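You operate a simulated robot arm through the tools that you are given. There is no shell and no other tool. Be economical: measure what you need, move in short steps, check, and stop when the job is done.

The job below is to be done with a simulated robot arm. You get a single attempt, and the scene is never put back.

Task
Move the blue audio plug to the black laptop and play Interval music.
Fine: press Stop on the grey laptop, it stays on; mute In 1 once, before the plug moves, and unmute it when the cue plays; arrow keys, then Go; start no other cue; dials and other plugs stay.

It is judged by the outcome, as a careful person would: the job done as asked, and still so three seconds after it is handed in. It fails if anything else is knocked over, pushed out of place, dropped, spilled or broken.

Robot
A 7-joint arm with a two-finger parallel gripper on a trunk, on a base that drives. Base frame: it is fixed to the floor where the robot stands at the start and does not move with it; the origin is under the middle of the robot, x ahead of it, y to its left, z up. Readings come in m, degrees, newtons and seconds.
With the tool pointing down near the work surface it reaches from about 0.4 to 0.9 m from the robot's upright axis, wherever it stands. Its first joint turns from -17.0 to 126.0 degrees. Places, roughly: amber-capped dial of the small mixer [0.8, -0.5, 0.8]; audio socket of the black laptop [0.7, -0.7, 0.8]; black speaker left of the sound console [1, -1.2, 0.9]; blue-capped dial of the small mixer [0.8, -0.5, 0.8]; left mute button of the small mixer [0.9, -0.5, 0.8]; main dial of the small mixer [0.8, -0.6, 0.8]; right mute button of the small mixer [0.9, -0.5, 0.8]; small black plug with an amber ban (3x3x5 cm) [0.8, -0.5, 0.8]; small rose-banded plug (3x3x5 cm) [0.6, -0.6, 0.8]; small teal-banded plug (3x3x5 cm) [0.7, 0.1, 0.8]; top switch of the speaker [0.9, -1.2, 1.1]; wide black plug with a blue band (4x3x6 cm) [0.6, 0.1, 0.8]; wide black plug with an amber band (4x3x6 cm) [0.5, -0.6, 0.8]. Payload 1.57 kg.
The TCP is the grasp point between the finger pads, 0.03 m short of the fingertips. In the tool frame z runs along the fingers and y along their closing line. Largest opening 0.08 m; finger width 0.017, thickness 0.012; the body of the gripper, 0.04 by 0.082 m, starts 0.08 m behind the TCP.
Orientation is that of the tool frame in the base frame, as a unit quaternion [w, x, y, z]. With the fingers straight down and closing along the base's y, the tool's x points along the base's -x, its y along +y and its z along -z.

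Tools
- The arm moves only by the tool nudge_tool. Its argument "steps" is text: rows parted by semicolons, each of 6 numbers parted by spaces: the shift along the tool's x, y, z in units of 250 mm (1.0 is 250 mm), then the turn, a rotation vector about the tool's x, y, z in units of 60 degrees (1.0 is 60 degrees). In form: dx dy dz ax ay az; .... A call has 1 to 20 rows; each row is the pose to reach, as a shift and turn from the pose commanded when the call began, along the tool's axes at that moment. "fingers" is the closure, from 0 (fully open) to 1 (shut), set as the call begins (left out, the last holds). A call with a number of a shift or a turn outside -1 to 1 is refused whole. A row lasts 0.2 s, in which the tool goes at most 0.05 m and 8.6 degrees; a call with a longer step from one row to the next is refused whole, and so is a gripper value outside its range. Where a pose cannot be reached the arm comes as near as it can. A force on the tool above 40 N (or 10 N above the force at the start of the call, whichever is more), or a blocked arm, ends the call early, and 0.2 s more pass. Each finger travels about 0.045 m/s and halts on what it meets, pressing with about 23 N; the grip force reading is that of the motor and also rises with nothing between the fingers. The clock runs only during rows and for 0.2 s after the last one: add rows that repeat a pose to give the fingers time. The reply holds the time, the measured pose of the TCP, the force on the tool along the base axes, the opening and the grip force, in the units named above and with some noise, with the torque about the TCP (base axes, N m) and any sound that the robot's microphone picked up, and new pictures: "show" is both (left out), scene, wrist or none.
- Cameras (640 x 400 px; columns grow to the right, rows downward): "scene" is now at [0.0097, -0.241, 1.2343]; the picture's right is [-0.13, -0.99, 0.00], its down [-0.45, 0.06, -0.89] and it looks along [0.88, -0.11, -0.46] (base axes); focal length 271 px, centre (320, 200). "wrist" rides on the gripper at [0.072, -0.007, -0.122] in the tool frame; the picture's right is [0.09, 1.00, 0.00], its down [-0.84, 0.08, -0.54] and it looks along [-0.54, 0.05, 0.84] (tool axes); focal length 238 px, centre (320, 200).
- move_column(by): slides the trunk up (or, below 0, down) by that many m; the arm and the scene camera ride with it, the base frame stays. It gives what a move gives, with no picture.
- drive_base(legs): drives the robot by 1 to 6 legs, each [ahead, left, turn to the left] in m, m and degrees, along the robot's own axes; the way and the turn of a leg run together, so that a leg with both is an arc; at most 1.5 m and 180 degrees a leg. The arm and the cameras ride along, it lands a little off, and it stops where it bumps. It gives what a move gives, and a new picture of the scene camera.
- aim_head(pan, tilt): turns the head with the scene camera to pan (to the left, within 109 degrees either way) and tilt (down, from -29 to 69), counted from straight ahead of the robot. It gives what a move gives, and a new picture of the scene camera.
- probe_pixels(camera, pixels): there is no depth. For up to 12 entries [column, row, z] of the newest picture of that camera ("zoom" is the newest enlarged one), the place [x, y] in the base frame at which the ray of that pixel passes the height z, good to about 0.003 m. The clock stands still meanwhile.
- enlarge(camera, box): a new picture of the part [left, top, right, bottom] of that camera's present view, enlarged. The clock stands still meanwhile.
- sign_off(): hands the job in; it is judged then, once.

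Work in short steps. Measure before you move; look again where a grasp or a placing could have gone wrong, and mend it. You have 80 turns and 260 pictures in all, those below and enlarged ones among them. Open the gripper and draw the arm clear of the work before you hand the job in, unless the task says otherwise; then end with one line.

The tools are called after "Call:" by a JSON object that holds its "api" and its "payload". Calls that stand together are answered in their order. nudge_tool: Moves the arm, as the interface text tells. Its arguments: {"type":"object","properties":{"steps":{"type":"string"},"fingers":{"type":"number"},"show":{"type":"string","enum":["both","scene","wrist","none"]}},"required":["steps"]} The other tools are called the same way: move_column (by) slides the trunk up or down; drive_base (legs) drives the base; aim_head (pan, tilt) turns the head that bears the scene camera; probe_pixels (camera, pixels) gives the place at which the rays of pixels pass given heights; enlarge (camera, box) takes an enlarged picture of a part of a camera's view; sign_off () hands the job in.

At the start:

```text
time_s: 0.0
position: [0.7087, -0.0346, 1.0849]
orientation: [0.0, 0.0, 1.0, 0.0]
force: [-0.4, 0.2, 0.2]
moment: [0.03, -0.01, -0.02]
gripper_width: 0.08
gripper_force: 0.0
trunk travel left (down, up): [-0.6, 0.19]
robot x, y, heading: [0.0022, 0.0022, 0.3]
head pan, tilt: [-7.4, 27.2]
```

scene: 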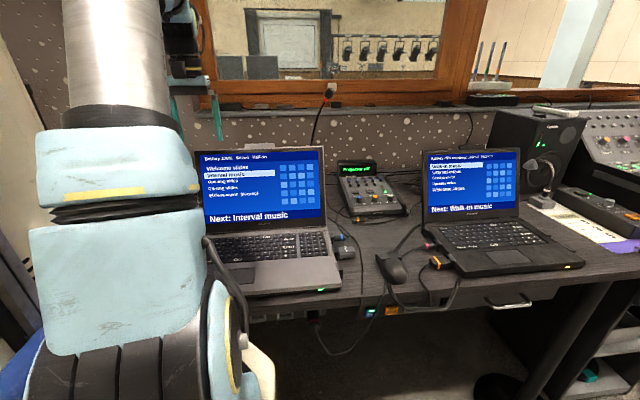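
wrist: 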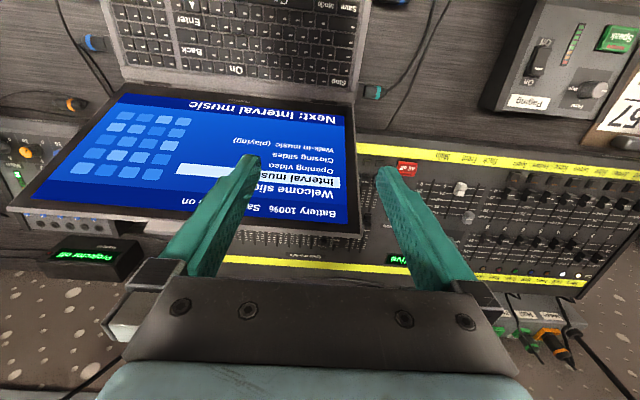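

The scene shows the grey laptop (~265,200), the mixer (~370,190) and the black laptop (~475,200). I enlarge these to read labels and see the plugs.

Call:
{"api": "enlarge", "payload": {"camera": "scene", "box": [190, 140, 350, 300]}}

Call:
{"api": "enlarge", "payload": {"camera": "scene", "box": [325, 150, 425, 225]}}

Call:
{"api": "enlarge", "payload": {"camera": "scene", "box": [370, 140, 590, 300]}}

```text
2.50 times, centred on (270, 220) of scene
```

zoom: 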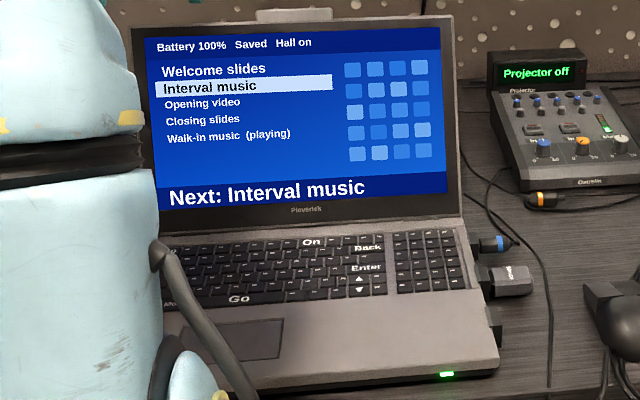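

```text
5.33 times, centred on (375, 188) of scene
```

zoom: 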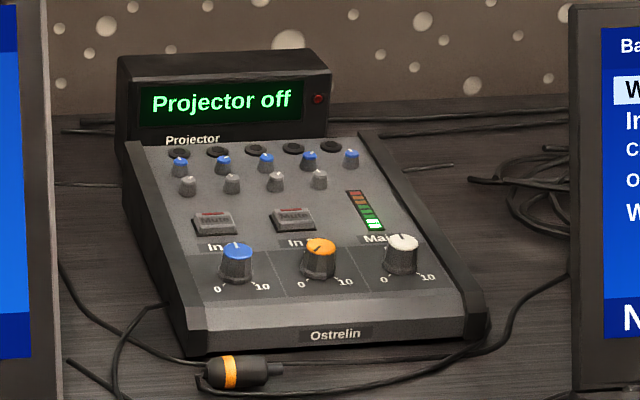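

```text
2.50 times, centred on (480, 220) of scene
```

zoom: 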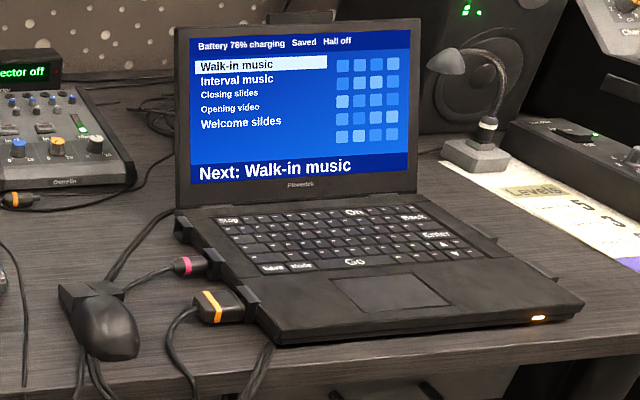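

The small blue-banded plug is in the grey laptop's right side at about (340,237). Next I enlarge the wrist view to find the Stop key around (340,82).

Call:
{"api": "enlarge", "payload": {"camera": "wrist", "box": [60, 0, 400, 212]}}

Call:
{"api": "probe_pixels", "payload": {"camera": "wrist", "pixels": [[342, 82, 0.77], [346, 8, 0.77], [238, 70, 0.77], [96, 43, 0.77], [75, 104, 0.77], [372, 92, 0.77]]}}

Call:
{"api": "probe_pixels", "payload": {"camera": "scene", "pixels": [[343, 237, 0.77], [332, 237, 0.77], [359, 195, 0.8], [374, 195, 0.8], [434, 246, 0.77], [442, 262, 0.77], [424, 232, 0.77], [523, 225, 0.77], [527, 238, 0.77], [340, 290, 0.75]]}}

```text
1.88 times, centred on (230, 106) of wrist
```

zoom: 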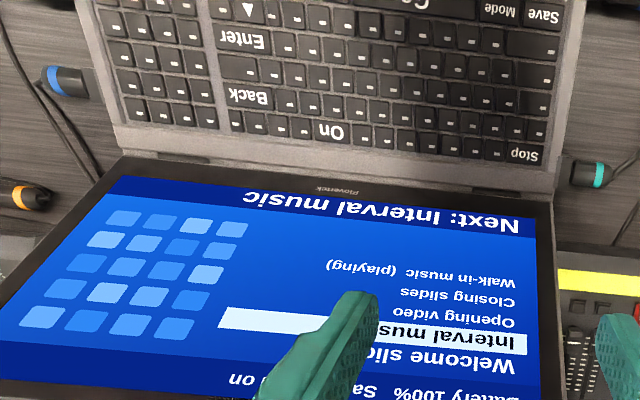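

```text
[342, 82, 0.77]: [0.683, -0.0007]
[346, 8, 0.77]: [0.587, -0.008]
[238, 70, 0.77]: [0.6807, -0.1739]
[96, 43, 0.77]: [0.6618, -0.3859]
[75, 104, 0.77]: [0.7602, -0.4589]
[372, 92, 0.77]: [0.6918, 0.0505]
```

```text
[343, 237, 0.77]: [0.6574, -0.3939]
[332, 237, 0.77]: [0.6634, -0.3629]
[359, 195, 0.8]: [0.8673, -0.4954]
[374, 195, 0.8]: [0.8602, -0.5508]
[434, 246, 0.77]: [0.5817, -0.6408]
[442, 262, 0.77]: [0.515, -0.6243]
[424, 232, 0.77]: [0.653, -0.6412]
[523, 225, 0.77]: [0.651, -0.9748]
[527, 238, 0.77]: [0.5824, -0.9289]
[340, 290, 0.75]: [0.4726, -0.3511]
```

I triangulate heights: the "On" key is seen in both wrist (235.5,70) and scene (266.8,236.8), and the plug band in both too.

Call:
{"api": "probe_pixels", "payload": {"camera": "wrist", "pixels": [[235.5, 70, 0.75], [235.5, 70, 0.8], [88, 41.5, 0.75], [88, 41.5, 0.8], [192, 20, 0.75], [192, 20, 0.8], [338.5, 82, 0.75], [338.5, 82, 0.78]]}}

Call:
{"api": "probe_pixels", "payload": {"camera": "scene", "pixels": [[266.8, 236.8, 0.75], [266.8, 236.8, 0.8], [336.8, 237.6, 0.75], [336.8, 237.6, 0.8], [288.2, 246.8, 0.75], [288.2, 246.8, 0.8]]}}

```text
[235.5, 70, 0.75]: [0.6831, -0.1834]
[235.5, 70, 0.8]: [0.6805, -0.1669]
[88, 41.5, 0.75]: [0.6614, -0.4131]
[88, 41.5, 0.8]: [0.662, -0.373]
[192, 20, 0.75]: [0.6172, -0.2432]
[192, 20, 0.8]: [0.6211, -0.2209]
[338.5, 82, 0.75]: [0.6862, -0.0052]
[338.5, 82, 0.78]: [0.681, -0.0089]
```

```text
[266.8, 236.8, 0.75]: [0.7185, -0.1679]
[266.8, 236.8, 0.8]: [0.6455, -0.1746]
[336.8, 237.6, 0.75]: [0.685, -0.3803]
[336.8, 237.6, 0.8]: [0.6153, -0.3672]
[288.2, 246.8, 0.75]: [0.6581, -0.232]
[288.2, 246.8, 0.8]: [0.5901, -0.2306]
```

The key plane is near z≈0.775 and Stop is near (0.682,-0.007). I shut the fingers and go to about 6 cm above Stop, then look.

Call:
{"api": "nudge_tool", "payload": {"steps": "0.108 0.112 0.1 0 0 0; 0.108 0.112 0.28 0 0 0; 0.108 0.112 0.46 0 0 0; 0.108 0.112 0.62 0 0 0; 0.108 0.112 0.75 0 0 0; 0.108 0.112 0.88 0 0 0; 0.108 0.112 0.88 0 0 0; 0.108 0.112 0.88 0 0 0", "fingers": 1}}

```text
time_s: 1.8
position: [0.6824, -0.0061, 0.8651]
orientation: [0.0, -0.001, 1.0, 0.0]
force: [-0.2, -0.3, 0.4]
moment: [-0.02, 0.01, 0.0]
gripper_width: 0.0
gripper_force: 20.9
trunk travel left (down, up): [-0.6, 0.19]
robot x, y, heading: [-0.0031, 0.0014, 0.1]
head pan, tilt: [-7.4, 27.2]
```

scene: 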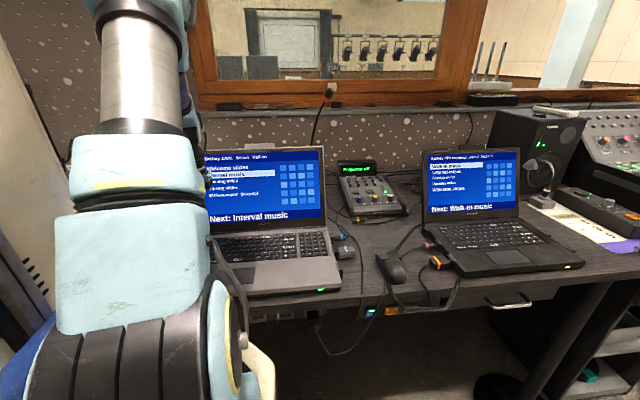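
wrist: 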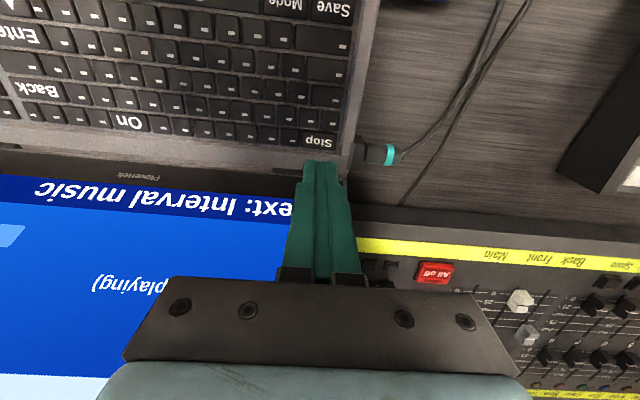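

Stop now shows at (318,141), just before the tips at (322,165). I probe it at key height.

Call:
{"api": "probe_pixels", "payload": {"camera": "wrist", "pixels": [[318, 141, 0.775], [302, 141, 0.775], [336, 143, 0.775], [318, 133, 0.775], [318, 150, 0.775], [318, 141, 0.765], [298, 94, 0.775], [322, 162, 0.835]]}}

Call:
{"api": "enlarge", "payload": {"camera": "wrist", "box": [260, 100, 420, 200]}}

```text
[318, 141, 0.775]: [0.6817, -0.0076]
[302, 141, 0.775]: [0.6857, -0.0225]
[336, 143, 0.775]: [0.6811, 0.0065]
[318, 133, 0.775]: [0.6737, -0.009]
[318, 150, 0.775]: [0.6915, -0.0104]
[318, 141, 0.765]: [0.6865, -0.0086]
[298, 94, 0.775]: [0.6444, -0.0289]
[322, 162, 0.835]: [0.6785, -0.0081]
```

```text
4.00 times, centred on (340, 150) of wrist
```

zoom: 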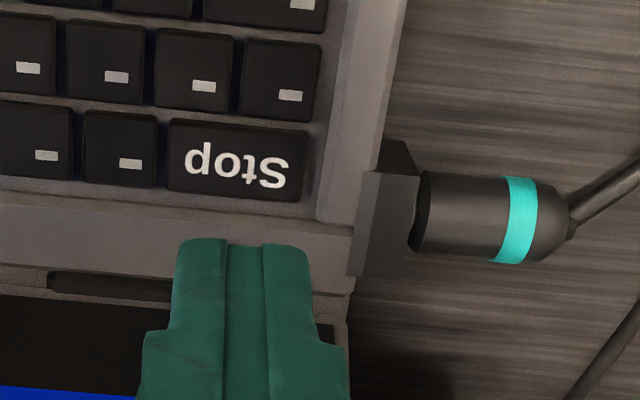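

Stop's centre is at (0.681,-0.008), right beneath the tips. I descend gently to touch.

Call:
{"api": "nudge_tool", "payload": {"steps": "0.004 -0.008 0.12 0 0 0; 0.004 -0.008 0.2 0 0 0; 0.004 -0.008 0.224 0 0 0; 0.004 -0.008 0.236 0 0 0; 0.004 -0.008 0.24 0 0 0", "show": "wrist"}}

```text
time_s: 3.0
position: [0.681, -0.0095, 0.8061]
orientation: [0.001, 0.001, 1.0, 0.0]
force: [-0.4, 0.8, 0.3]
moment: [0.02, 0.02, 0.0]
gripper_width: 0.0004
gripper_force: 21.3
trunk travel left (down, up): [-0.6, 0.19]
robot x, y, heading: [-0.0003, -0.0006, -0.1]
head pan, tilt: [-7.4, 27.2]
heard: click
```

wrist: 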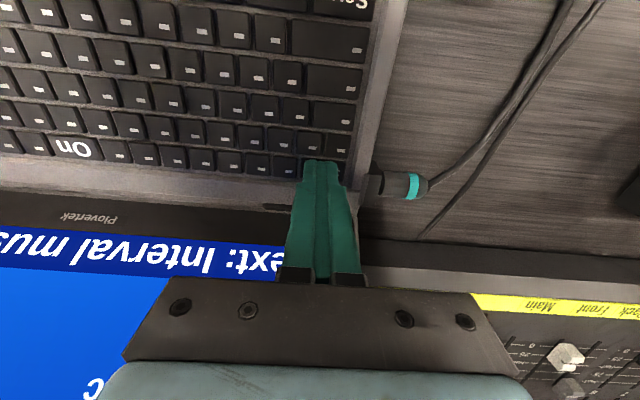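

A click was heard, so I rise back up and check the grey laptop's screen.

Call:
{"api": "nudge_tool", "payload": {"steps": "0 0 -0.1 0 0 0; 0 0 -0.3 0 0 0; 0 0 -0.5 0 0 0; 0 0 -0.7 0 0 0; 0 0 -0.88 0 0 0", "show": "both"}}

Call:
{"api": "enlarge", "payload": {"camera": "scene", "box": [190, 140, 350, 240]}}

```text
time_s: 4.2
position: [0.6787, -0.0091, 1.0265]
orientation: [-0.001, 0.0, 1.0, 0.0]
force: [0.5, 0.2, -0.7]
moment: [-0.03, 0.01, 0.0]
gripper_width: 0.0
gripper_force: 21.3
trunk travel left (down, up): [-0.6, 0.19]
robot x, y, heading: [0.0012, 0.0005, -0.1]
head pan, tilt: [-7.4, 27.2]
```

scene: 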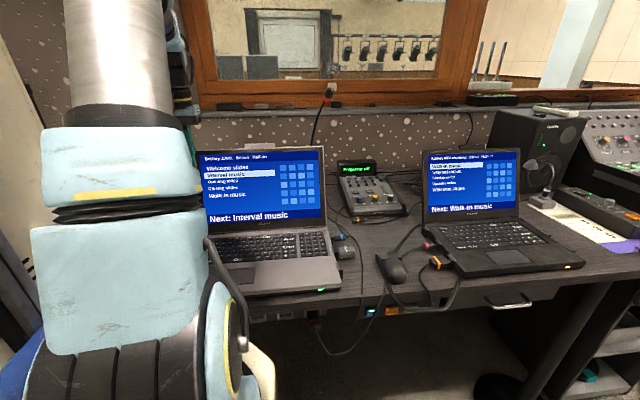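
wrist: 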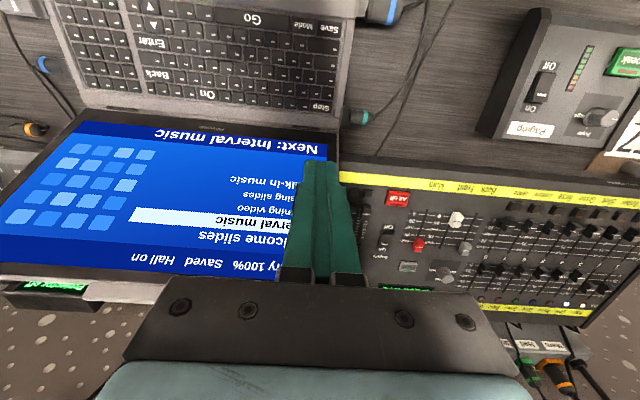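

```text
4.00 times, centred on (270, 190) of scene
```

zoom: 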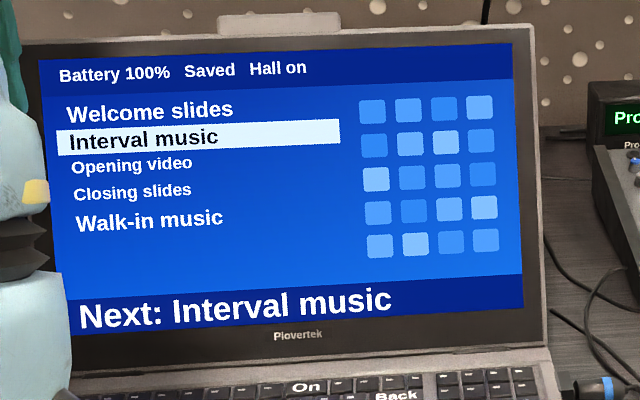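

Walk-in music no longer shows "(playing)", so Stop worked. Before driving right I raise and retract the arm and look at the floor.

Call:
{"api": "nudge_tool", "payload": {"steps": "0.15 0 -0.12 0 0 0; 0.3 0 -0.24 0 0 0; 0.45 0 -0.36 0 0 0; 0.5 0 -0.5 0 0 0", "show": "none"}}

Call:
{"api": "aim_head", "payload": {"pan": -60, "tilt": 55}}

Call:
{"api": "aim_head", "payload": {"pan": -15, "tilt": 60}}

```text
time_s: 5.2
position: [0.5575, -0.0074, 1.1517]
orientation: [-0.001, 0.0, 1.0, 0.0]
force: [1.2, -0.5, 0.3]
moment: [0.0, 0.05, -0.02]
gripper_width: 0.0002
gripper_force: 21.8
trunk travel left (down, up): [-0.6, 0.19]
robot x, y, heading: [-0.0029, -0.0, -0.0]
head pan, tilt: [-7.4, 27.2]
```

```text
time_s: 6.4
position: [0.5579, -0.0089, 1.1505]
orientation: [0.0, 0.0, 1.0, 0.0]
force: [0.6, -0.1, 0.3]
moment: [0.03, 0.01, -0.03]
gripper_width: 0.0
gripper_force: 21.1
trunk travel left (down, up): [-0.6, 0.19]
robot x, y, heading: [0.0014, -0.0014, 0.1]
head pan, tilt: [-60.0, 55.0]
```

scene: 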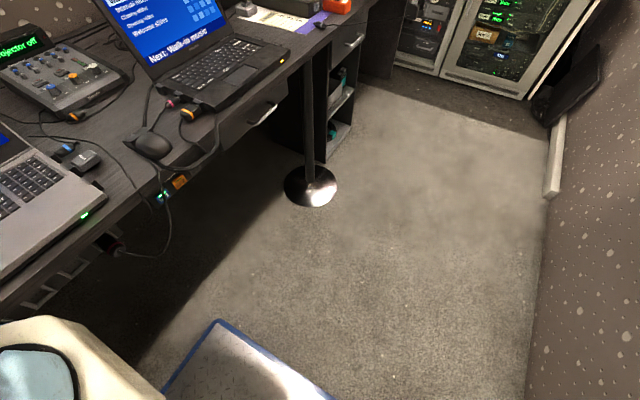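

```text
time_s: 7.5
position: [0.5567, -0.008, 1.1491]
orientation: [0.0, 0.0, 1.0, 0.0]
force: [0.2, 0.2, 0.6]
moment: [0.01, -0.02, 0.02]
gripper_width: 0.0
gripper_force: 21.5
trunk travel left (down, up): [-0.6, 0.19]
robot x, y, heading: [-0.0027, 0.0011, 0.0]
head pan, tilt: [-15.0, 60.0]
```

scene: 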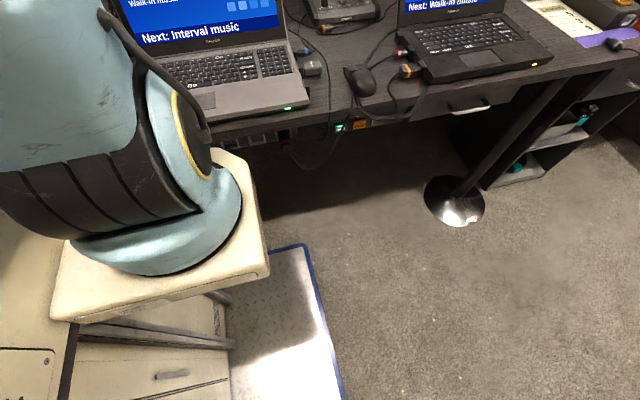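

The floor to the right is clear apart from a table foot at about (455,200) and the hanging cable. I measure these and the base's outline.

Call:
{"api": "probe_pixels", "payload": {"camera": "scene", "pixels": [[455, 222, 0.0], [428, 205, 0.0], [303, 246, 0.15], [345, 398, 0.15], [270, 270, 0.7], [303, 246, 0.0], [340, 137, 0.73], [500, 112, 0.73]]}}

```text
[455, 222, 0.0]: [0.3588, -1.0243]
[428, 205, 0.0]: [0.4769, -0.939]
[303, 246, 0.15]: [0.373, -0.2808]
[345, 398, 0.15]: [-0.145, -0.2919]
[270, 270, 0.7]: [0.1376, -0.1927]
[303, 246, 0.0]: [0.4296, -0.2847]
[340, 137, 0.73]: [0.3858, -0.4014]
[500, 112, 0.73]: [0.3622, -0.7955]
```

The base's right edge is at y≈-0.28 and the table foot starts near (0.36,-0.94). Driving 0.55 m right is safe.

Call:
{"api": "drive_base", "payload": {"legs": [[0.03, -0.55, 0]]}}

Call:
{"api": "aim_head", "payload": {"pan": 0, "tilt": 38}}

```text
time_s: 10.7
position: [0.5874, -0.5584, 1.1511]
orientation: [0.0, 0.0, 1.0, 0.0]
force: [0.2, 0.4, 0.0]
moment: [0.01, 0.02, 0.02]
gripper_width: 0.0
gripper_force: 21.0
trunk travel left (down, up): [-0.6, 0.19]
robot x, y, heading: [0.03, -0.5471, 0.3]
head pan, tilt: [-15.0, 60.0]
```

scene: 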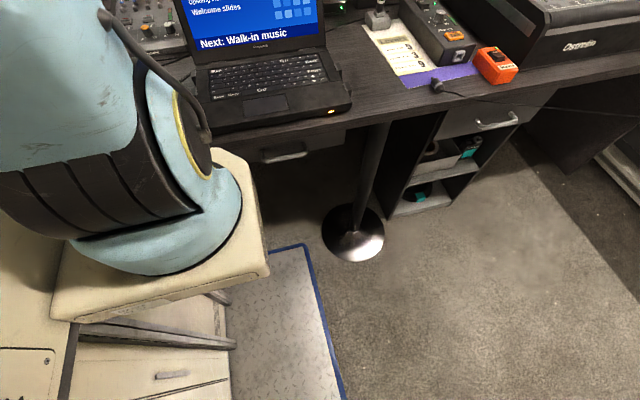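

```text
time_s: 11.6
position: [0.588, -0.5577, 1.1514]
orientation: [-0.001, 0.0, 1.0, 0.0]
force: [0.5, -0.5, -0.5]
moment: [0.04, -0.03, 0.01]
gripper_width: 0.0001
gripper_force: 21.0
trunk travel left (down, up): [-0.6, 0.19]
robot x, y, heading: [0.0296, -0.549, 0.1]
head pan, tilt: [0.0, 38.0]
```

scene: 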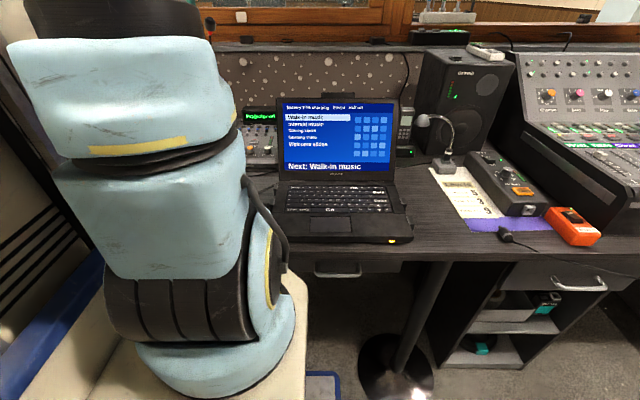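

The arm is clear. I move forward over the mixer at height to see the mute buttons with the wrist camera.

Call:
{"api": "nudge_tool", "payload": {"steps": "-0.18 0.1 0 0 0 0; -0.37 0.19 0 0 0 0; -0.55 0.19 0.05 0 0 0; -0.74 0.19 0.15 0 0 0; -0.93 0.19 0.25 0 0 0; -0.93 0.19 0.4 0 0 0", "show": "both"}}

```text
refused: row 1 steps farther than a row can; nothing moved
```

The first row was slightly too long, so I shorten the steps.

Call:
{"api": "nudge_tool", "payload": {"steps": "-0.15 0.1 0 0 0 0; -0.32 0.19 0 0 0 0; -0.5 0.19 0.05 0 0 0; -0.66 0.19 0.15 0 0 0; -0.8 0.19 0.25 0 0 0; -0.93 0.19 0.38 0 0 0", "show": "both"}}

```text
time_s: 12.9
position: [0.8232, -0.5095, 1.0579]
orientation: [0.001, 0.0, 1.0, 0.0]
force: [0.2, 0.6, 0.9]
moment: [0.01, -0.04, 0.0]
gripper_width: 0.0
gripper_force: 21.0
trunk travel left (down, up): [-0.6, 0.19]
robot x, y, heading: [0.0302, -0.5493, 0.1]
head pan, tilt: [0.0, 38.0]
```

scene: 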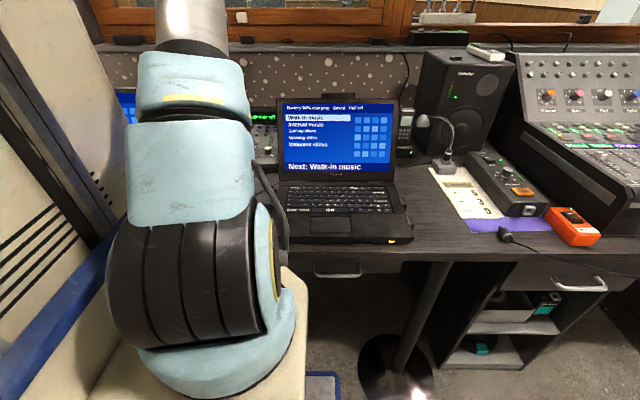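
wrist: 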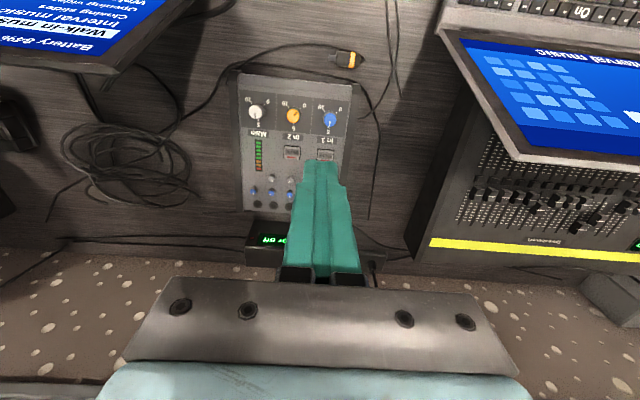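

In 1's mute shows at (326,154). I enlarge and probe it.

Call:
{"api": "enlarge", "payload": {"camera": "wrist", "box": [230, 60, 390, 220]}}

Call:
{"api": "probe_pixels", "payload": {"camera": "wrist", "pixels": [[326, 154, 0.79], [326, 154, 0.81], [291, 151, 0.8], [329, 120, 0.82], [290, 205, 0.82]]}}

```text
2.50 times, centred on (310, 140) of wrist
```

zoom: 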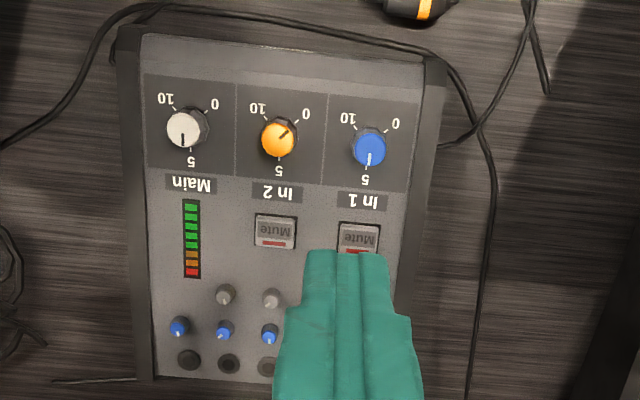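

```text
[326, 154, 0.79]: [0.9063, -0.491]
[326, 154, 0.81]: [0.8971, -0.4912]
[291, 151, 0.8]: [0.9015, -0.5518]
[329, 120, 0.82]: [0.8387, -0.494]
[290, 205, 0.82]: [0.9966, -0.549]
```

The mute button is near (0.904,-0.491), z≈0.79. I go to about 4 cm above it and look again.

Call:
{"api": "nudge_tool", "payload": {"steps": "-0.1 0.04 0.15 0 0 0; -0.2 0.074 0.3 0 0 0; -0.3 0.074 0.45 0 0 0; -0.32 0.074 0.6 0 0 0; -0.32 0.074 0.75 0 0 0", "show": "wrist"}}

Call:
{"api": "enlarge", "payload": {"camera": "wrist", "box": [240, 90, 400, 190]}}

Call:
{"api": "probe_pixels", "payload": {"camera": "wrist", "pixels": [[320, 140, 0.79], [320, 150, 0.79], [320, 160, 0.79], [300, 140, 0.79], [340, 140, 0.79]]}}

```text
time_s: 14.2
position: [0.8992, -0.4887, 0.8695]
orientation: [0.0, 0.0, 1.0, -0.001]
force: [0.0, 0.0, 0.7]
moment: [-0.01, -0.01, -0.03]
gripper_width: 0.0002
gripper_force: 21.6
trunk travel left (down, up): [-0.6, 0.19]
robot x, y, heading: [0.0264, -0.5485, 0.1]
head pan, tilt: [0.0, 38.0]
```

wrist: 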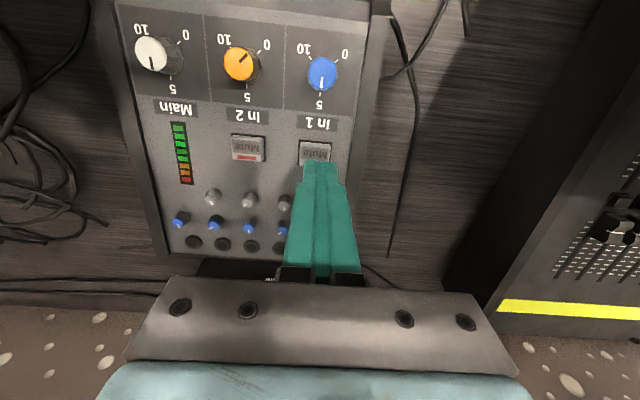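

```text
4.00 times, centred on (320, 140) of wrist
```

zoom: 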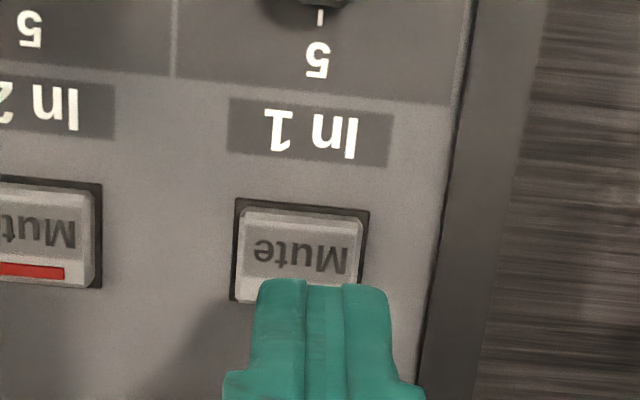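

```text
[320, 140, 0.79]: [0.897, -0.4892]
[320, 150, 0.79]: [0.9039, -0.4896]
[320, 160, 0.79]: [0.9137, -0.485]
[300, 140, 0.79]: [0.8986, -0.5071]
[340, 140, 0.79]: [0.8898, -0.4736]
```

The mute button centre is at about (0.905,-0.492). I descend in small steps until a click.

Call:
{"api": "nudge_tool", "payload": {"steps": "-0.02 -0.012 0.06 0 0 0; -0.02 -0.012 0.1 0 0 0; -0.02 -0.012 0.13 0 0 0; -0.02 -0.012 0.15 0 0 0; -0.02 -0.012 0.166 0 0 0; -0.02 -0.012 0.178 0 0 0", "show": "wrist"}}

```text
time_s: 15.6
position: [0.9059, -0.4925, 0.8252]
orientation: [0.001, 0.0, 1.0, 0.0]
force: [-5.0, -3.1, 11.2]
moment: [-0.05, 0.05, -0.01]
gripper_width: 0.0
gripper_force: 21.2
trunk travel left (down, up): [-0.6, 0.19]
robot x, y, heading: [0.0253, -0.5501, -0.1]
head pan, tilt: [0.0, 38.0]
heard: click
```

wrist: 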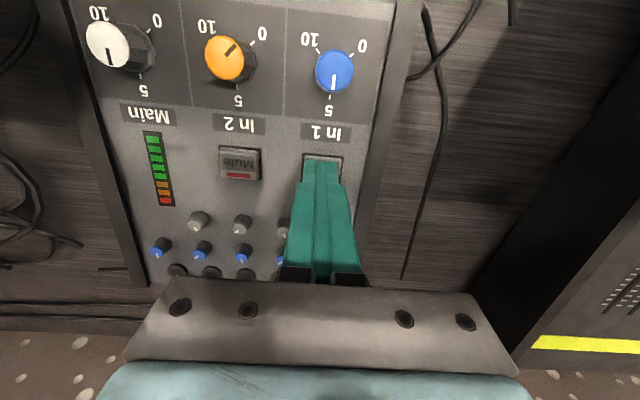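

A click was heard, with 11 N on the tool. I raise straight up and back to see whether the In 1 mute is lit.

Call:
{"api": "nudge_tool", "payload": {"steps": "0 0 -0.08 0 0 0; 0 0 -0.24 0 0 0; 0.12 0 -0.36 0 0 0; 0.24 0 -0.48 0 0 0; 0.36 0 -0.6 0 0 0; 0.42 0 -0.75 0 0 0", "show": "wrist"}}

Call:
{"api": "enlarge", "payload": {"camera": "wrist", "box": [230, 60, 390, 220]}}

```text
time_s: 16.9
position: [0.8002, -0.4949, 1.0099]
orientation: [-0.001, 0.0, 1.0, 0.0]
force: [-0.7, 0.2, 0.2]
moment: [0.0, -0.01, 0.0]
gripper_width: 0.0002
gripper_force: 22.0
trunk travel left (down, up): [-0.6, 0.19]
robot x, y, heading: [0.0289, -0.546, 0.1]
head pan, tilt: [0.0, 38.0]
```

wrist: 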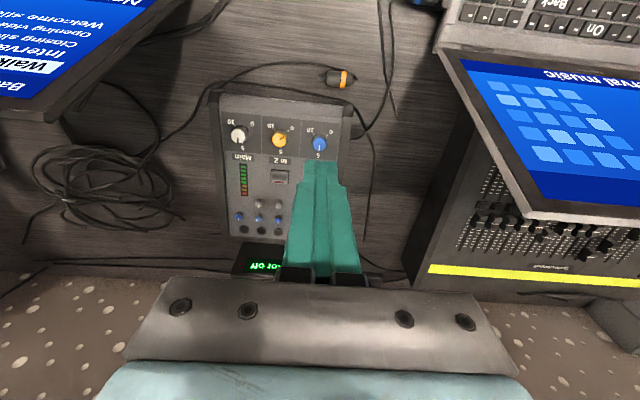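

```text
2.50 times, centred on (310, 140) of wrist
```

zoom: 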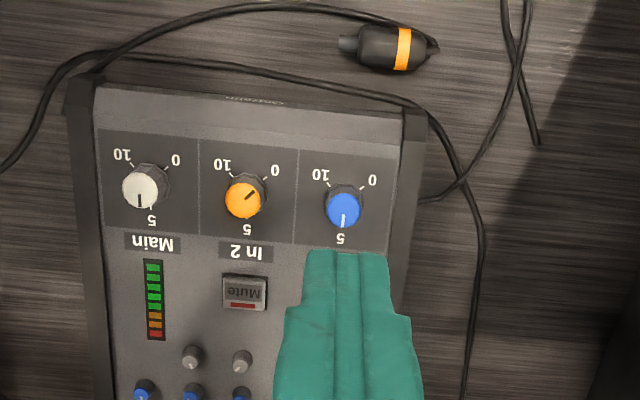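

The finger hides the button. I move back toward the plug at (0.66,-0.39), from where both the plug and the mute should be visible.

Call:
{"api": "nudge_tool", "payload": {"steps": "0.18 0.05 0 0 0 0; 0.36 0.1 0 0 0 0; 0.54 0.15 0 0 0 0; 0.72 0.2 0 0 0 0; 0.8 0.32 0 0 0 0; 0.8 0.4 0 0 0 0", "show": "both"}}

Call:
{"api": "enlarge", "payload": {"camera": "wrist", "box": [180, 0, 420, 150]}}

Call:
{"api": "enlarge", "payload": {"camera": "wrist", "box": [130, 100, 330, 225]}}

```text
time_s: 18.4
position: [0.5996, -0.3946, 1.0112]
orientation: [0.0, -0.001, 1.0, 0.0]
force: [1.0, 0.8, 0.5]
moment: [-0.02, 0.0, 0.01]
gripper_width: 0.0
gripper_force: 21.0
trunk travel left (down, up): [-0.6, 0.19]
robot x, y, heading: [0.0286, -0.5498, -0.0]
head pan, tilt: [0.0, 38.0]
```

scene: 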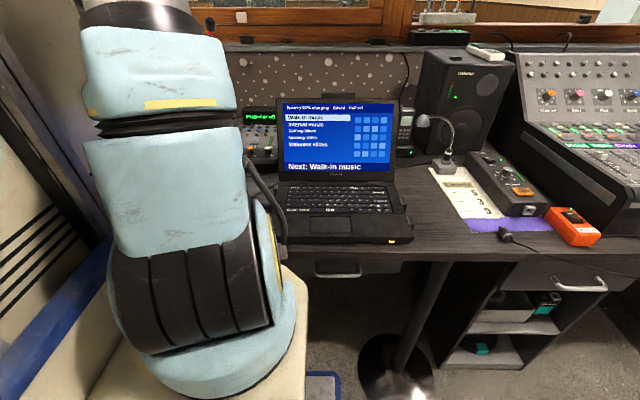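
wrist: 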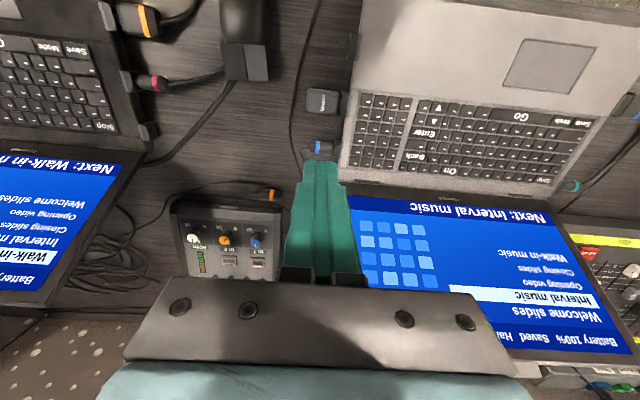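

```text
2.67 times, centred on (300, 75) of wrist
```

zoom: 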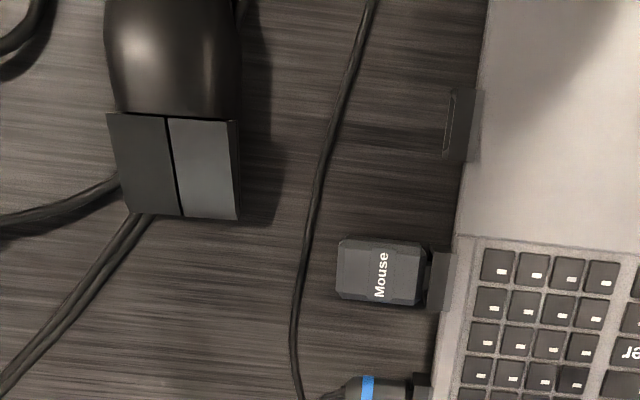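

```text
3.20 times, centred on (230, 162) of wrist
```

zoom: 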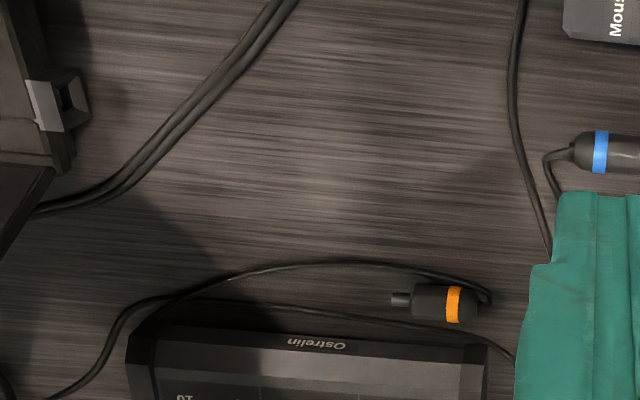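

The free socket block on the black laptop shows at (150,130) and the plug at (322,148). I check the mute light near (259,262) and zoom both plug and socket.

Call:
{"api": "enlarge", "payload": {"camera": "wrist", "box": [170, 205, 290, 280]}}

Call:
{"api": "enlarge", "payload": {"camera": "wrist", "box": [280, 110, 376, 170]}}

Call:
{"api": "enlarge", "payload": {"camera": "wrist", "box": [110, 60, 206, 150]}}

Call:
{"api": "probe_pixels", "payload": {"camera": "wrist", "pixels": [[318, 148, 0.76], [318, 148, 0.77], [152, 130, 0.76], [152, 130, 0.77]]}}

```text
5.33 times, centred on (230, 242) of wrist
```

zoom: 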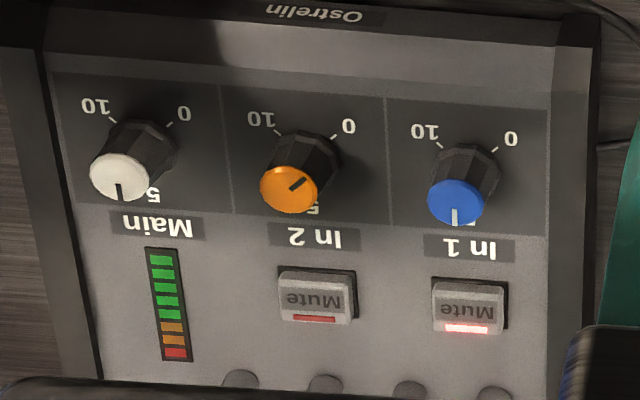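

```text
6.67 times, centred on (328, 140) of wrist
```

zoom: 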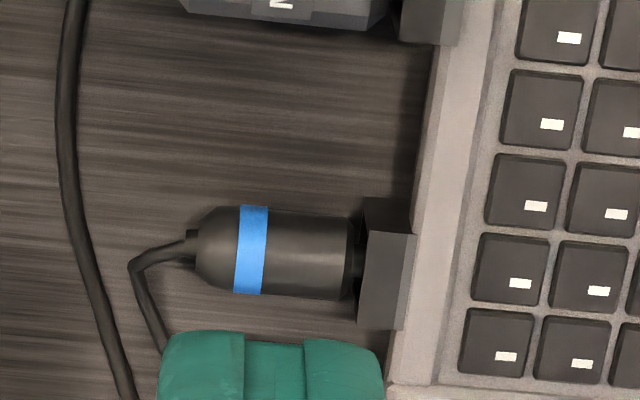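

```text
4.44 times, centred on (158, 105) of wrist
```

zoom: 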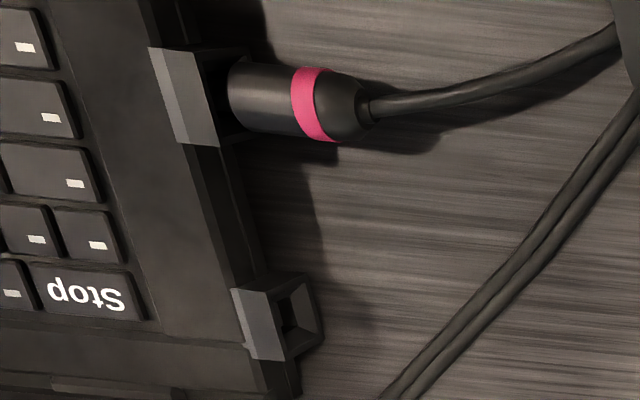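

```text
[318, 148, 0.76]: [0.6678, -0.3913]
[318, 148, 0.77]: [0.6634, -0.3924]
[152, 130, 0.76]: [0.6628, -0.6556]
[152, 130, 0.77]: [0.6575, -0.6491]
```

In 1's mute is lit. The blue plug lies along y, and I'll grasp it with fingers closing along x; I turn the tool -90° about its axis (camera on the free side), in two calls.

Call:
{"api": "nudge_tool", "payload": {"steps": "-0.04 0.01 0.03 0 0 -0.125; -0.08 0.02 0.06 0 0 -0.25; -0.12 0.03 0.1 0 0 -0.375; -0.16 0.04 0.13 0 0 -0.5; -0.2 0.04 0.17 0 0 -0.625; -0.26 0.04 0.2 0 0 -0.75", "fingers": 0.5, "show": "none"}}

Call:
{"api": "nudge_tool", "payload": {"steps": "0 0 0 0 0 -0.125; 0 0 0 0 0 -0.25; 0 0 0 0 0 -0.375; 0 0 0 0 0 -0.5; 0 0 0 0 0 -0.625; 0 0 0 0 0 -0.75; 0 0 0 0 0 -0.75", "show": "wrist"}}

```text
time_s: 19.8
position: [0.6648, -0.3827, 0.9609]
orientation: [0.0, -0.383, 0.924, 0.001]
force: [-0.2, 0.5, -0.5]
moment: [0.01, 0.01, -0.01]
gripper_width: 0.04
gripper_force: 0.0
trunk travel left (down, up): [-0.6, 0.19]
robot x, y, heading: [0.0311, -0.5467, 0.0]
head pan, tilt: [0.0, 38.0]
```

```text
time_s: 21.4
position: [0.6655, -0.3842, 0.9608]
orientation: [0.0, 0.708, -0.707, 0.0]
force: [-0.3, 0.1, -0.3]
moment: [-0.03, 0.0, 0.0]
gripper_width: 0.0399
gripper_force: 0.1
trunk travel left (down, up): [-0.6, 0.19]
robot x, y, heading: [0.0275, -0.5448, 0.2]
head pan, tilt: [0.0, 38.0]
```

wrist: 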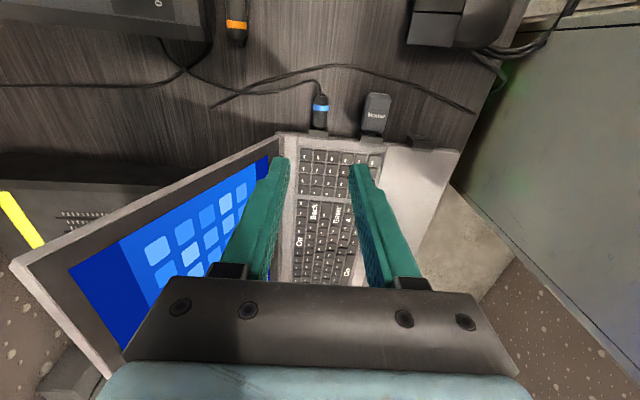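

The tool is turned, and the plug is at (320,112), centred between the fingers. I zoom and probe plug, dongle and socket edges.

Call:
{"api": "enlarge", "payload": {"camera": "wrist", "box": [270, 80, 400, 160]}}

Call:
{"api": "probe_pixels", "payload": {"camera": "wrist", "pixels": [[321, 95, 0.77], [320, 108, 0.77], [319, 127, 0.77], [362, 125, 0.77], [366, 95, 0.77], [312, 120, 0.77], [328, 120, 0.77]]}}

```text
4.92 times, centred on (335, 120) of wrist
```

zoom: 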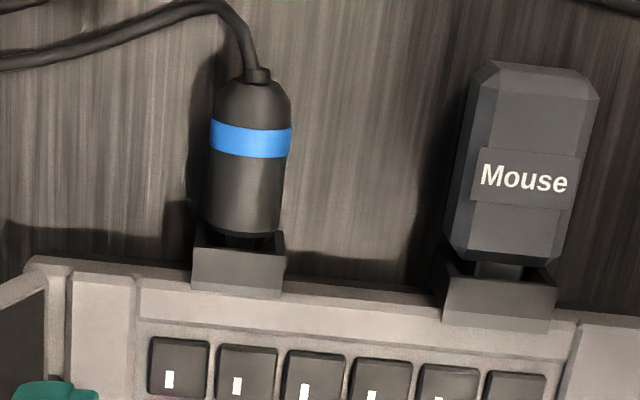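

```text
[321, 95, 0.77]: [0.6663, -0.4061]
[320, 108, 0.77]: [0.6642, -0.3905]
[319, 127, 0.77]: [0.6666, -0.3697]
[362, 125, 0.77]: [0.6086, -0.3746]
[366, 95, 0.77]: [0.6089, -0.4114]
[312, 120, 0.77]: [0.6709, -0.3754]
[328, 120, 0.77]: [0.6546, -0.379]
```

Call:
{"api": "probe_pixels", "payload": {"camera": "zoom", "pixels": [[30, 265, 0.77], [560, 312, 0.77], [250, 165, 0.775], [250, 165, 0.765], [243, 230, 0.77], [256, 80, 0.77], [193, 285, 0.77], [282, 295, 0.77]]}}

```text
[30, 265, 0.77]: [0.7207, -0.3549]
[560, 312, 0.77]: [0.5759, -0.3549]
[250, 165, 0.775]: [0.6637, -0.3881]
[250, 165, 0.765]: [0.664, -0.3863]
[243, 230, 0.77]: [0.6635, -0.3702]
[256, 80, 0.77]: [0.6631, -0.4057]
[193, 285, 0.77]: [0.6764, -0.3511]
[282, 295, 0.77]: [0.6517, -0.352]
```

In base coordinates the laptop edge is square (yaw 0), and the plug centre is at (0.664,-0.387). I descend so that the tips are at about z 0.775 and check alignment.

Call:
{"api": "nudge_tool", "payload": {"steps": "0.01 0.006 0.15 0 0 0; 0.01 0.006 0.3 0 0 0; 0.01 0.006 0.45 0 0 0; 0.01 0.006 0.57 0 0 0; 0.01 0.006 0.624 0 0 0", "show": "wrist"}}

Call:
{"api": "enlarge", "payload": {"camera": "wrist", "box": [240, 100, 400, 200]}}

```text
time_s: 22.6
position: [0.6632, -0.3857, 0.805]
orientation: [0.0, -0.707, 0.707, 0.0]
force: [-0.3, -0.7, -0.3]
moment: [-0.02, 0.03, 0.0]
gripper_width: 0.0401
gripper_force: 0.1
trunk travel left (down, up): [-0.6, 0.19]
robot x, y, heading: [0.0315, -0.5516, -0.2]
head pan, tilt: [0.0, 38.0]
```

wrist: 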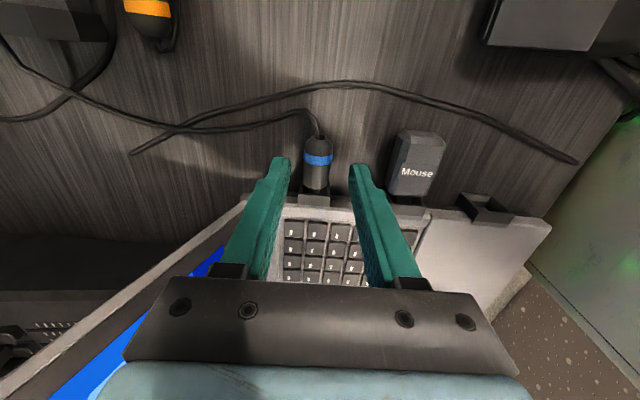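

```text
4.00 times, centred on (320, 150) of wrist
```

zoom: 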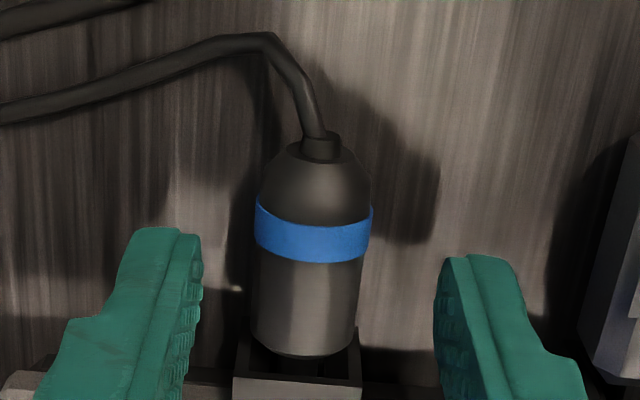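

Call:
{"api": "probe_pixels", "payload": {"camera": "zoom", "pixels": [[312, 245, 0.75], [312, 245, 0.76], [312, 245, 0.77], [305, 345, 0.77], [305, 345, 0.76], [258, 260, 0.765], [368, 260, 0.765], [320, 140, 0.765], [165, 235, 0.775]]}}

```text
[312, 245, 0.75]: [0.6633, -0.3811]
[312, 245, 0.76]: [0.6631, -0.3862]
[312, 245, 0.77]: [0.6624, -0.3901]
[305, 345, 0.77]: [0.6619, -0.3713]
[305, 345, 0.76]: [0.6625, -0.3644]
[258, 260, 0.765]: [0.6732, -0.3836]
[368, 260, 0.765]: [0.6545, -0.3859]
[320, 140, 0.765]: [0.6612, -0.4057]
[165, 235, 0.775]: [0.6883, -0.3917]
```

The plug's centre is (0.6635,-0.388, ~0.764), midway between the fingers. I lower 18 mm and then close.

Call:
{"api": "nudge_tool", "payload": {"steps": "0.004 0 0.036 0 0 0; 0.004 0 0.072 0 0 0", "show": "wrist"}}

Call:
{"api": "nudge_tool", "payload": {"steps": "0.004 0 0 0 0 0; 0.004 0 0 0 0 0; 0.004 0 0 0 0 0; 0.004 0 0 0 0 0", "fingers": 1, "show": "wrist"}}

Call:
{"api": "enlarge", "payload": {"camera": "wrist", "box": [240, 100, 400, 200]}}

```text
time_s: 23.1
position: [0.6632, -0.3863, 0.7866]
orientation: [0.0, 0.707, -0.707, 0.001]
force: [-0.7, 0.7, -0.6]
moment: [0.02, 0.02, 0.01]
gripper_width: 0.0397
gripper_force: 0.1
trunk travel left (down, up): [-0.6, 0.19]
robot x, y, heading: [0.0313, -0.5482, -0.0]
head pan, tilt: [0.0, 38.0]
```

wrist: 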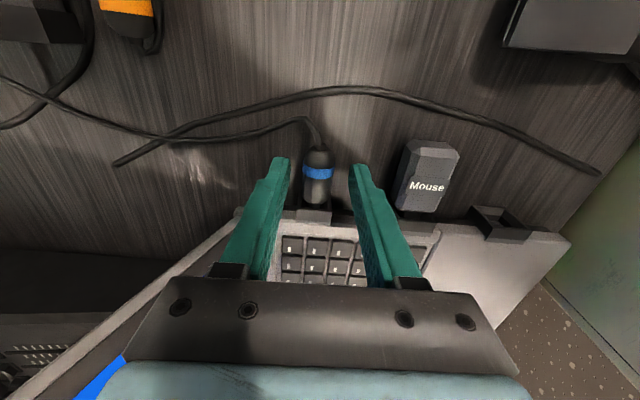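

```text
time_s: 24.1
position: [0.6648, -0.3865, 0.7875]
orientation: [0.001, -0.707, 0.707, 0.0]
force: [8.4, 3.0, -1.6]
moment: [0.11, -0.19, -0.21]
gripper_width: 0.0227
gripper_force: 23.0
trunk travel left (down, up): [-0.6, 0.19]
robot x, y, heading: [0.0309, -0.5512, 0.1]
head pan, tilt: [0.0, 38.0]
```

wrist: 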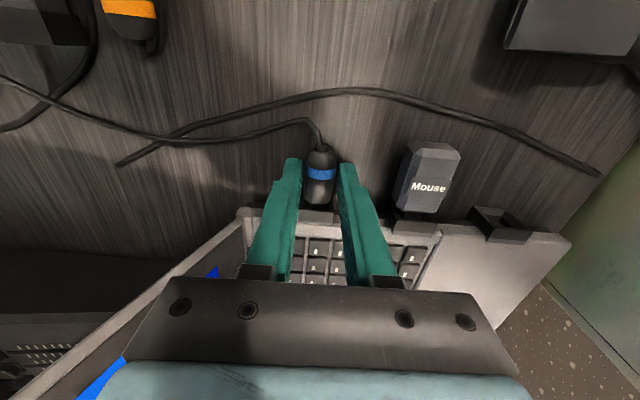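

```text
4.00 times, centred on (320, 150) of wrist
```

zoom: 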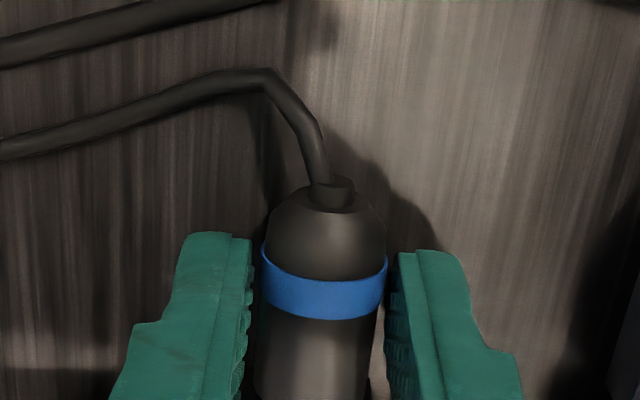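

It is gripped at 22.7 mm. I pull straight out along -y in short steps.

Call:
{"api": "nudge_tool", "payload": {"steps": "0.03 0 0 0 0 0; 0.06 0 0 0 0 0; 0.1 0 0 0 0 0; 0.15 0 0 0 0 0; 0.2 0 0 0 0 0; 0.2 0 -0.06 0 0 0", "show": "wrist"}}

Call:
{"api": "enlarge", "payload": {"camera": "wrist", "box": [240, 120, 400, 240]}}

```text
time_s: 25.6
position: [0.6635, -0.4377, 0.8029]
orientation: [0.0, -0.707, 0.707, 0.0]
force: [0.5, -0.1, -0.1]
moment: [0.0, 0.0, -0.05]
gripper_width: 0.0227
gripper_force: 23.1
trunk travel left (down, up): [-0.6, 0.19]
robot x, y, heading: [0.0307, -0.546, -0.2]
head pan, tilt: [0.0, 38.0]
```

wrist: 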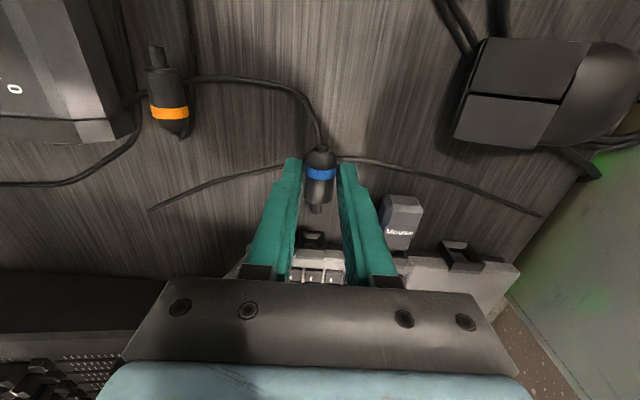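

```text
3.33 times, centred on (320, 180) of wrist
```

zoom: 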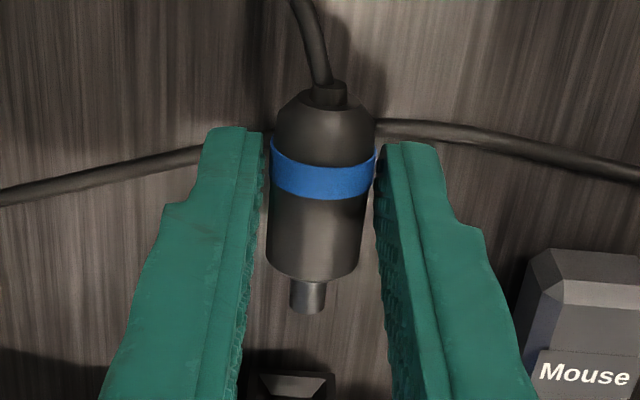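

The plug is out and held straight. I lift to about z 0.90 and turn +180° in three calls so that its tip faces the black laptop.

Call:
{"api": "nudge_tool", "payload": {"steps": "0 0 -0.16 0 0 0; 0 0 -0.3 0 0 0.1; 0 0 -0.4 0 0 0.23; 0 0 -0.4 0 0 0.36; 0 0 -0.4 0 0 0.49; 0 0 -0.4 0 0 0.62; 0 0 -0.4 0 0 0.75; 0 0 -0.4 0 0 0.88; 0 0 -0.4 0 0 1", "show": "none"}}

Call:
{"api": "nudge_tool", "payload": {"steps": "0 0 0 0 0 0.13; 0 0 0 0 0 0.26; 0 0 0 0 0 0.39; 0 0 0 0 0 0.52; 0 0 0 0 0 0.65; 0 0 0 0 0 0.78; 0 0 0 0 0 0.9; 0 0 0 0 0 1", "show": "none"}}

Call:
{"api": "nudge_tool", "payload": {"steps": "0 0 0 0 0 0.13; 0 0 0 0 0 0.26; 0 0 0 0 0 0.39; 0 0 0 0 0 0.52; 0 0 0 0 0 0.65; 0 0 0 0 0 0.78; 0 0 0 0 0 0.9; 0 0 0 0 0 1; 0 0 0 0 0 1", "show": "both"}}

```text
time_s: 27.6
position: [0.6643, -0.4391, 0.9022]
orientation: [0.001, -0.257, 0.966, 0.0]
force: [-0.2, 0.3, 0.0]
moment: [0.02, -0.01, 0.0]
gripper_width: 0.0224
gripper_force: 23.5
trunk travel left (down, up): [-0.6, 0.19]
robot x, y, heading: [0.0307, -0.5473, -0.0]
head pan, tilt: [0.0, 38.0]
```

```text
time_s: 29.4
position: [0.6636, -0.4379, 0.9022]
orientation: [0.0, 0.26, 0.966, 0.0]
force: [0.0, 0.1, 0.8]
moment: [-0.02, 0.0, -0.01]
gripper_width: 0.0227
gripper_force: 23.2
trunk travel left (down, up): [-0.6, 0.19]
robot x, y, heading: [0.0278, -0.547, 0.1]
head pan, tilt: [0.0, 38.0]
```

```text
time_s: 31.4
position: [0.6633, -0.4384, 0.9028]
orientation: [0.0, 0.708, 0.706, -0.001]
force: [-0.6, -0.2, 0.2]
moment: [0.02, 0.0, 0.0]
gripper_width: 0.0225
gripper_force: 22.4
trunk travel left (down, up): [-0.6, 0.19]
robot x, y, heading: [0.0287, -0.5521, -0.0]
head pan, tilt: [0.0, 38.0]
```

scene: 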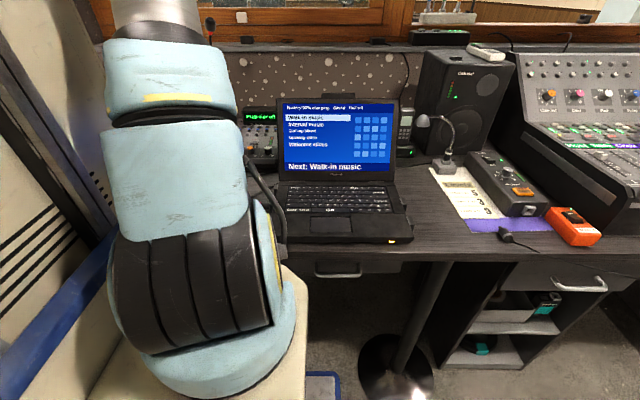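
wrist: 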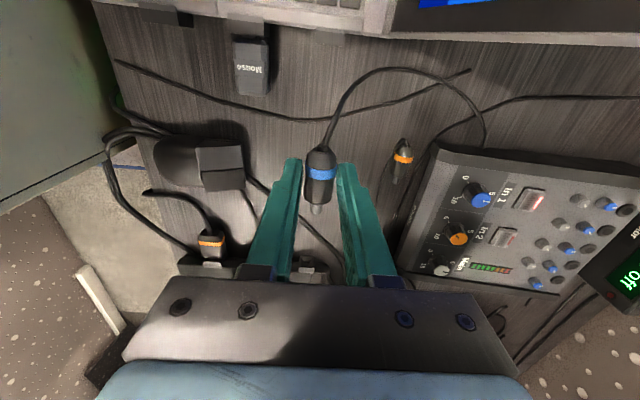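

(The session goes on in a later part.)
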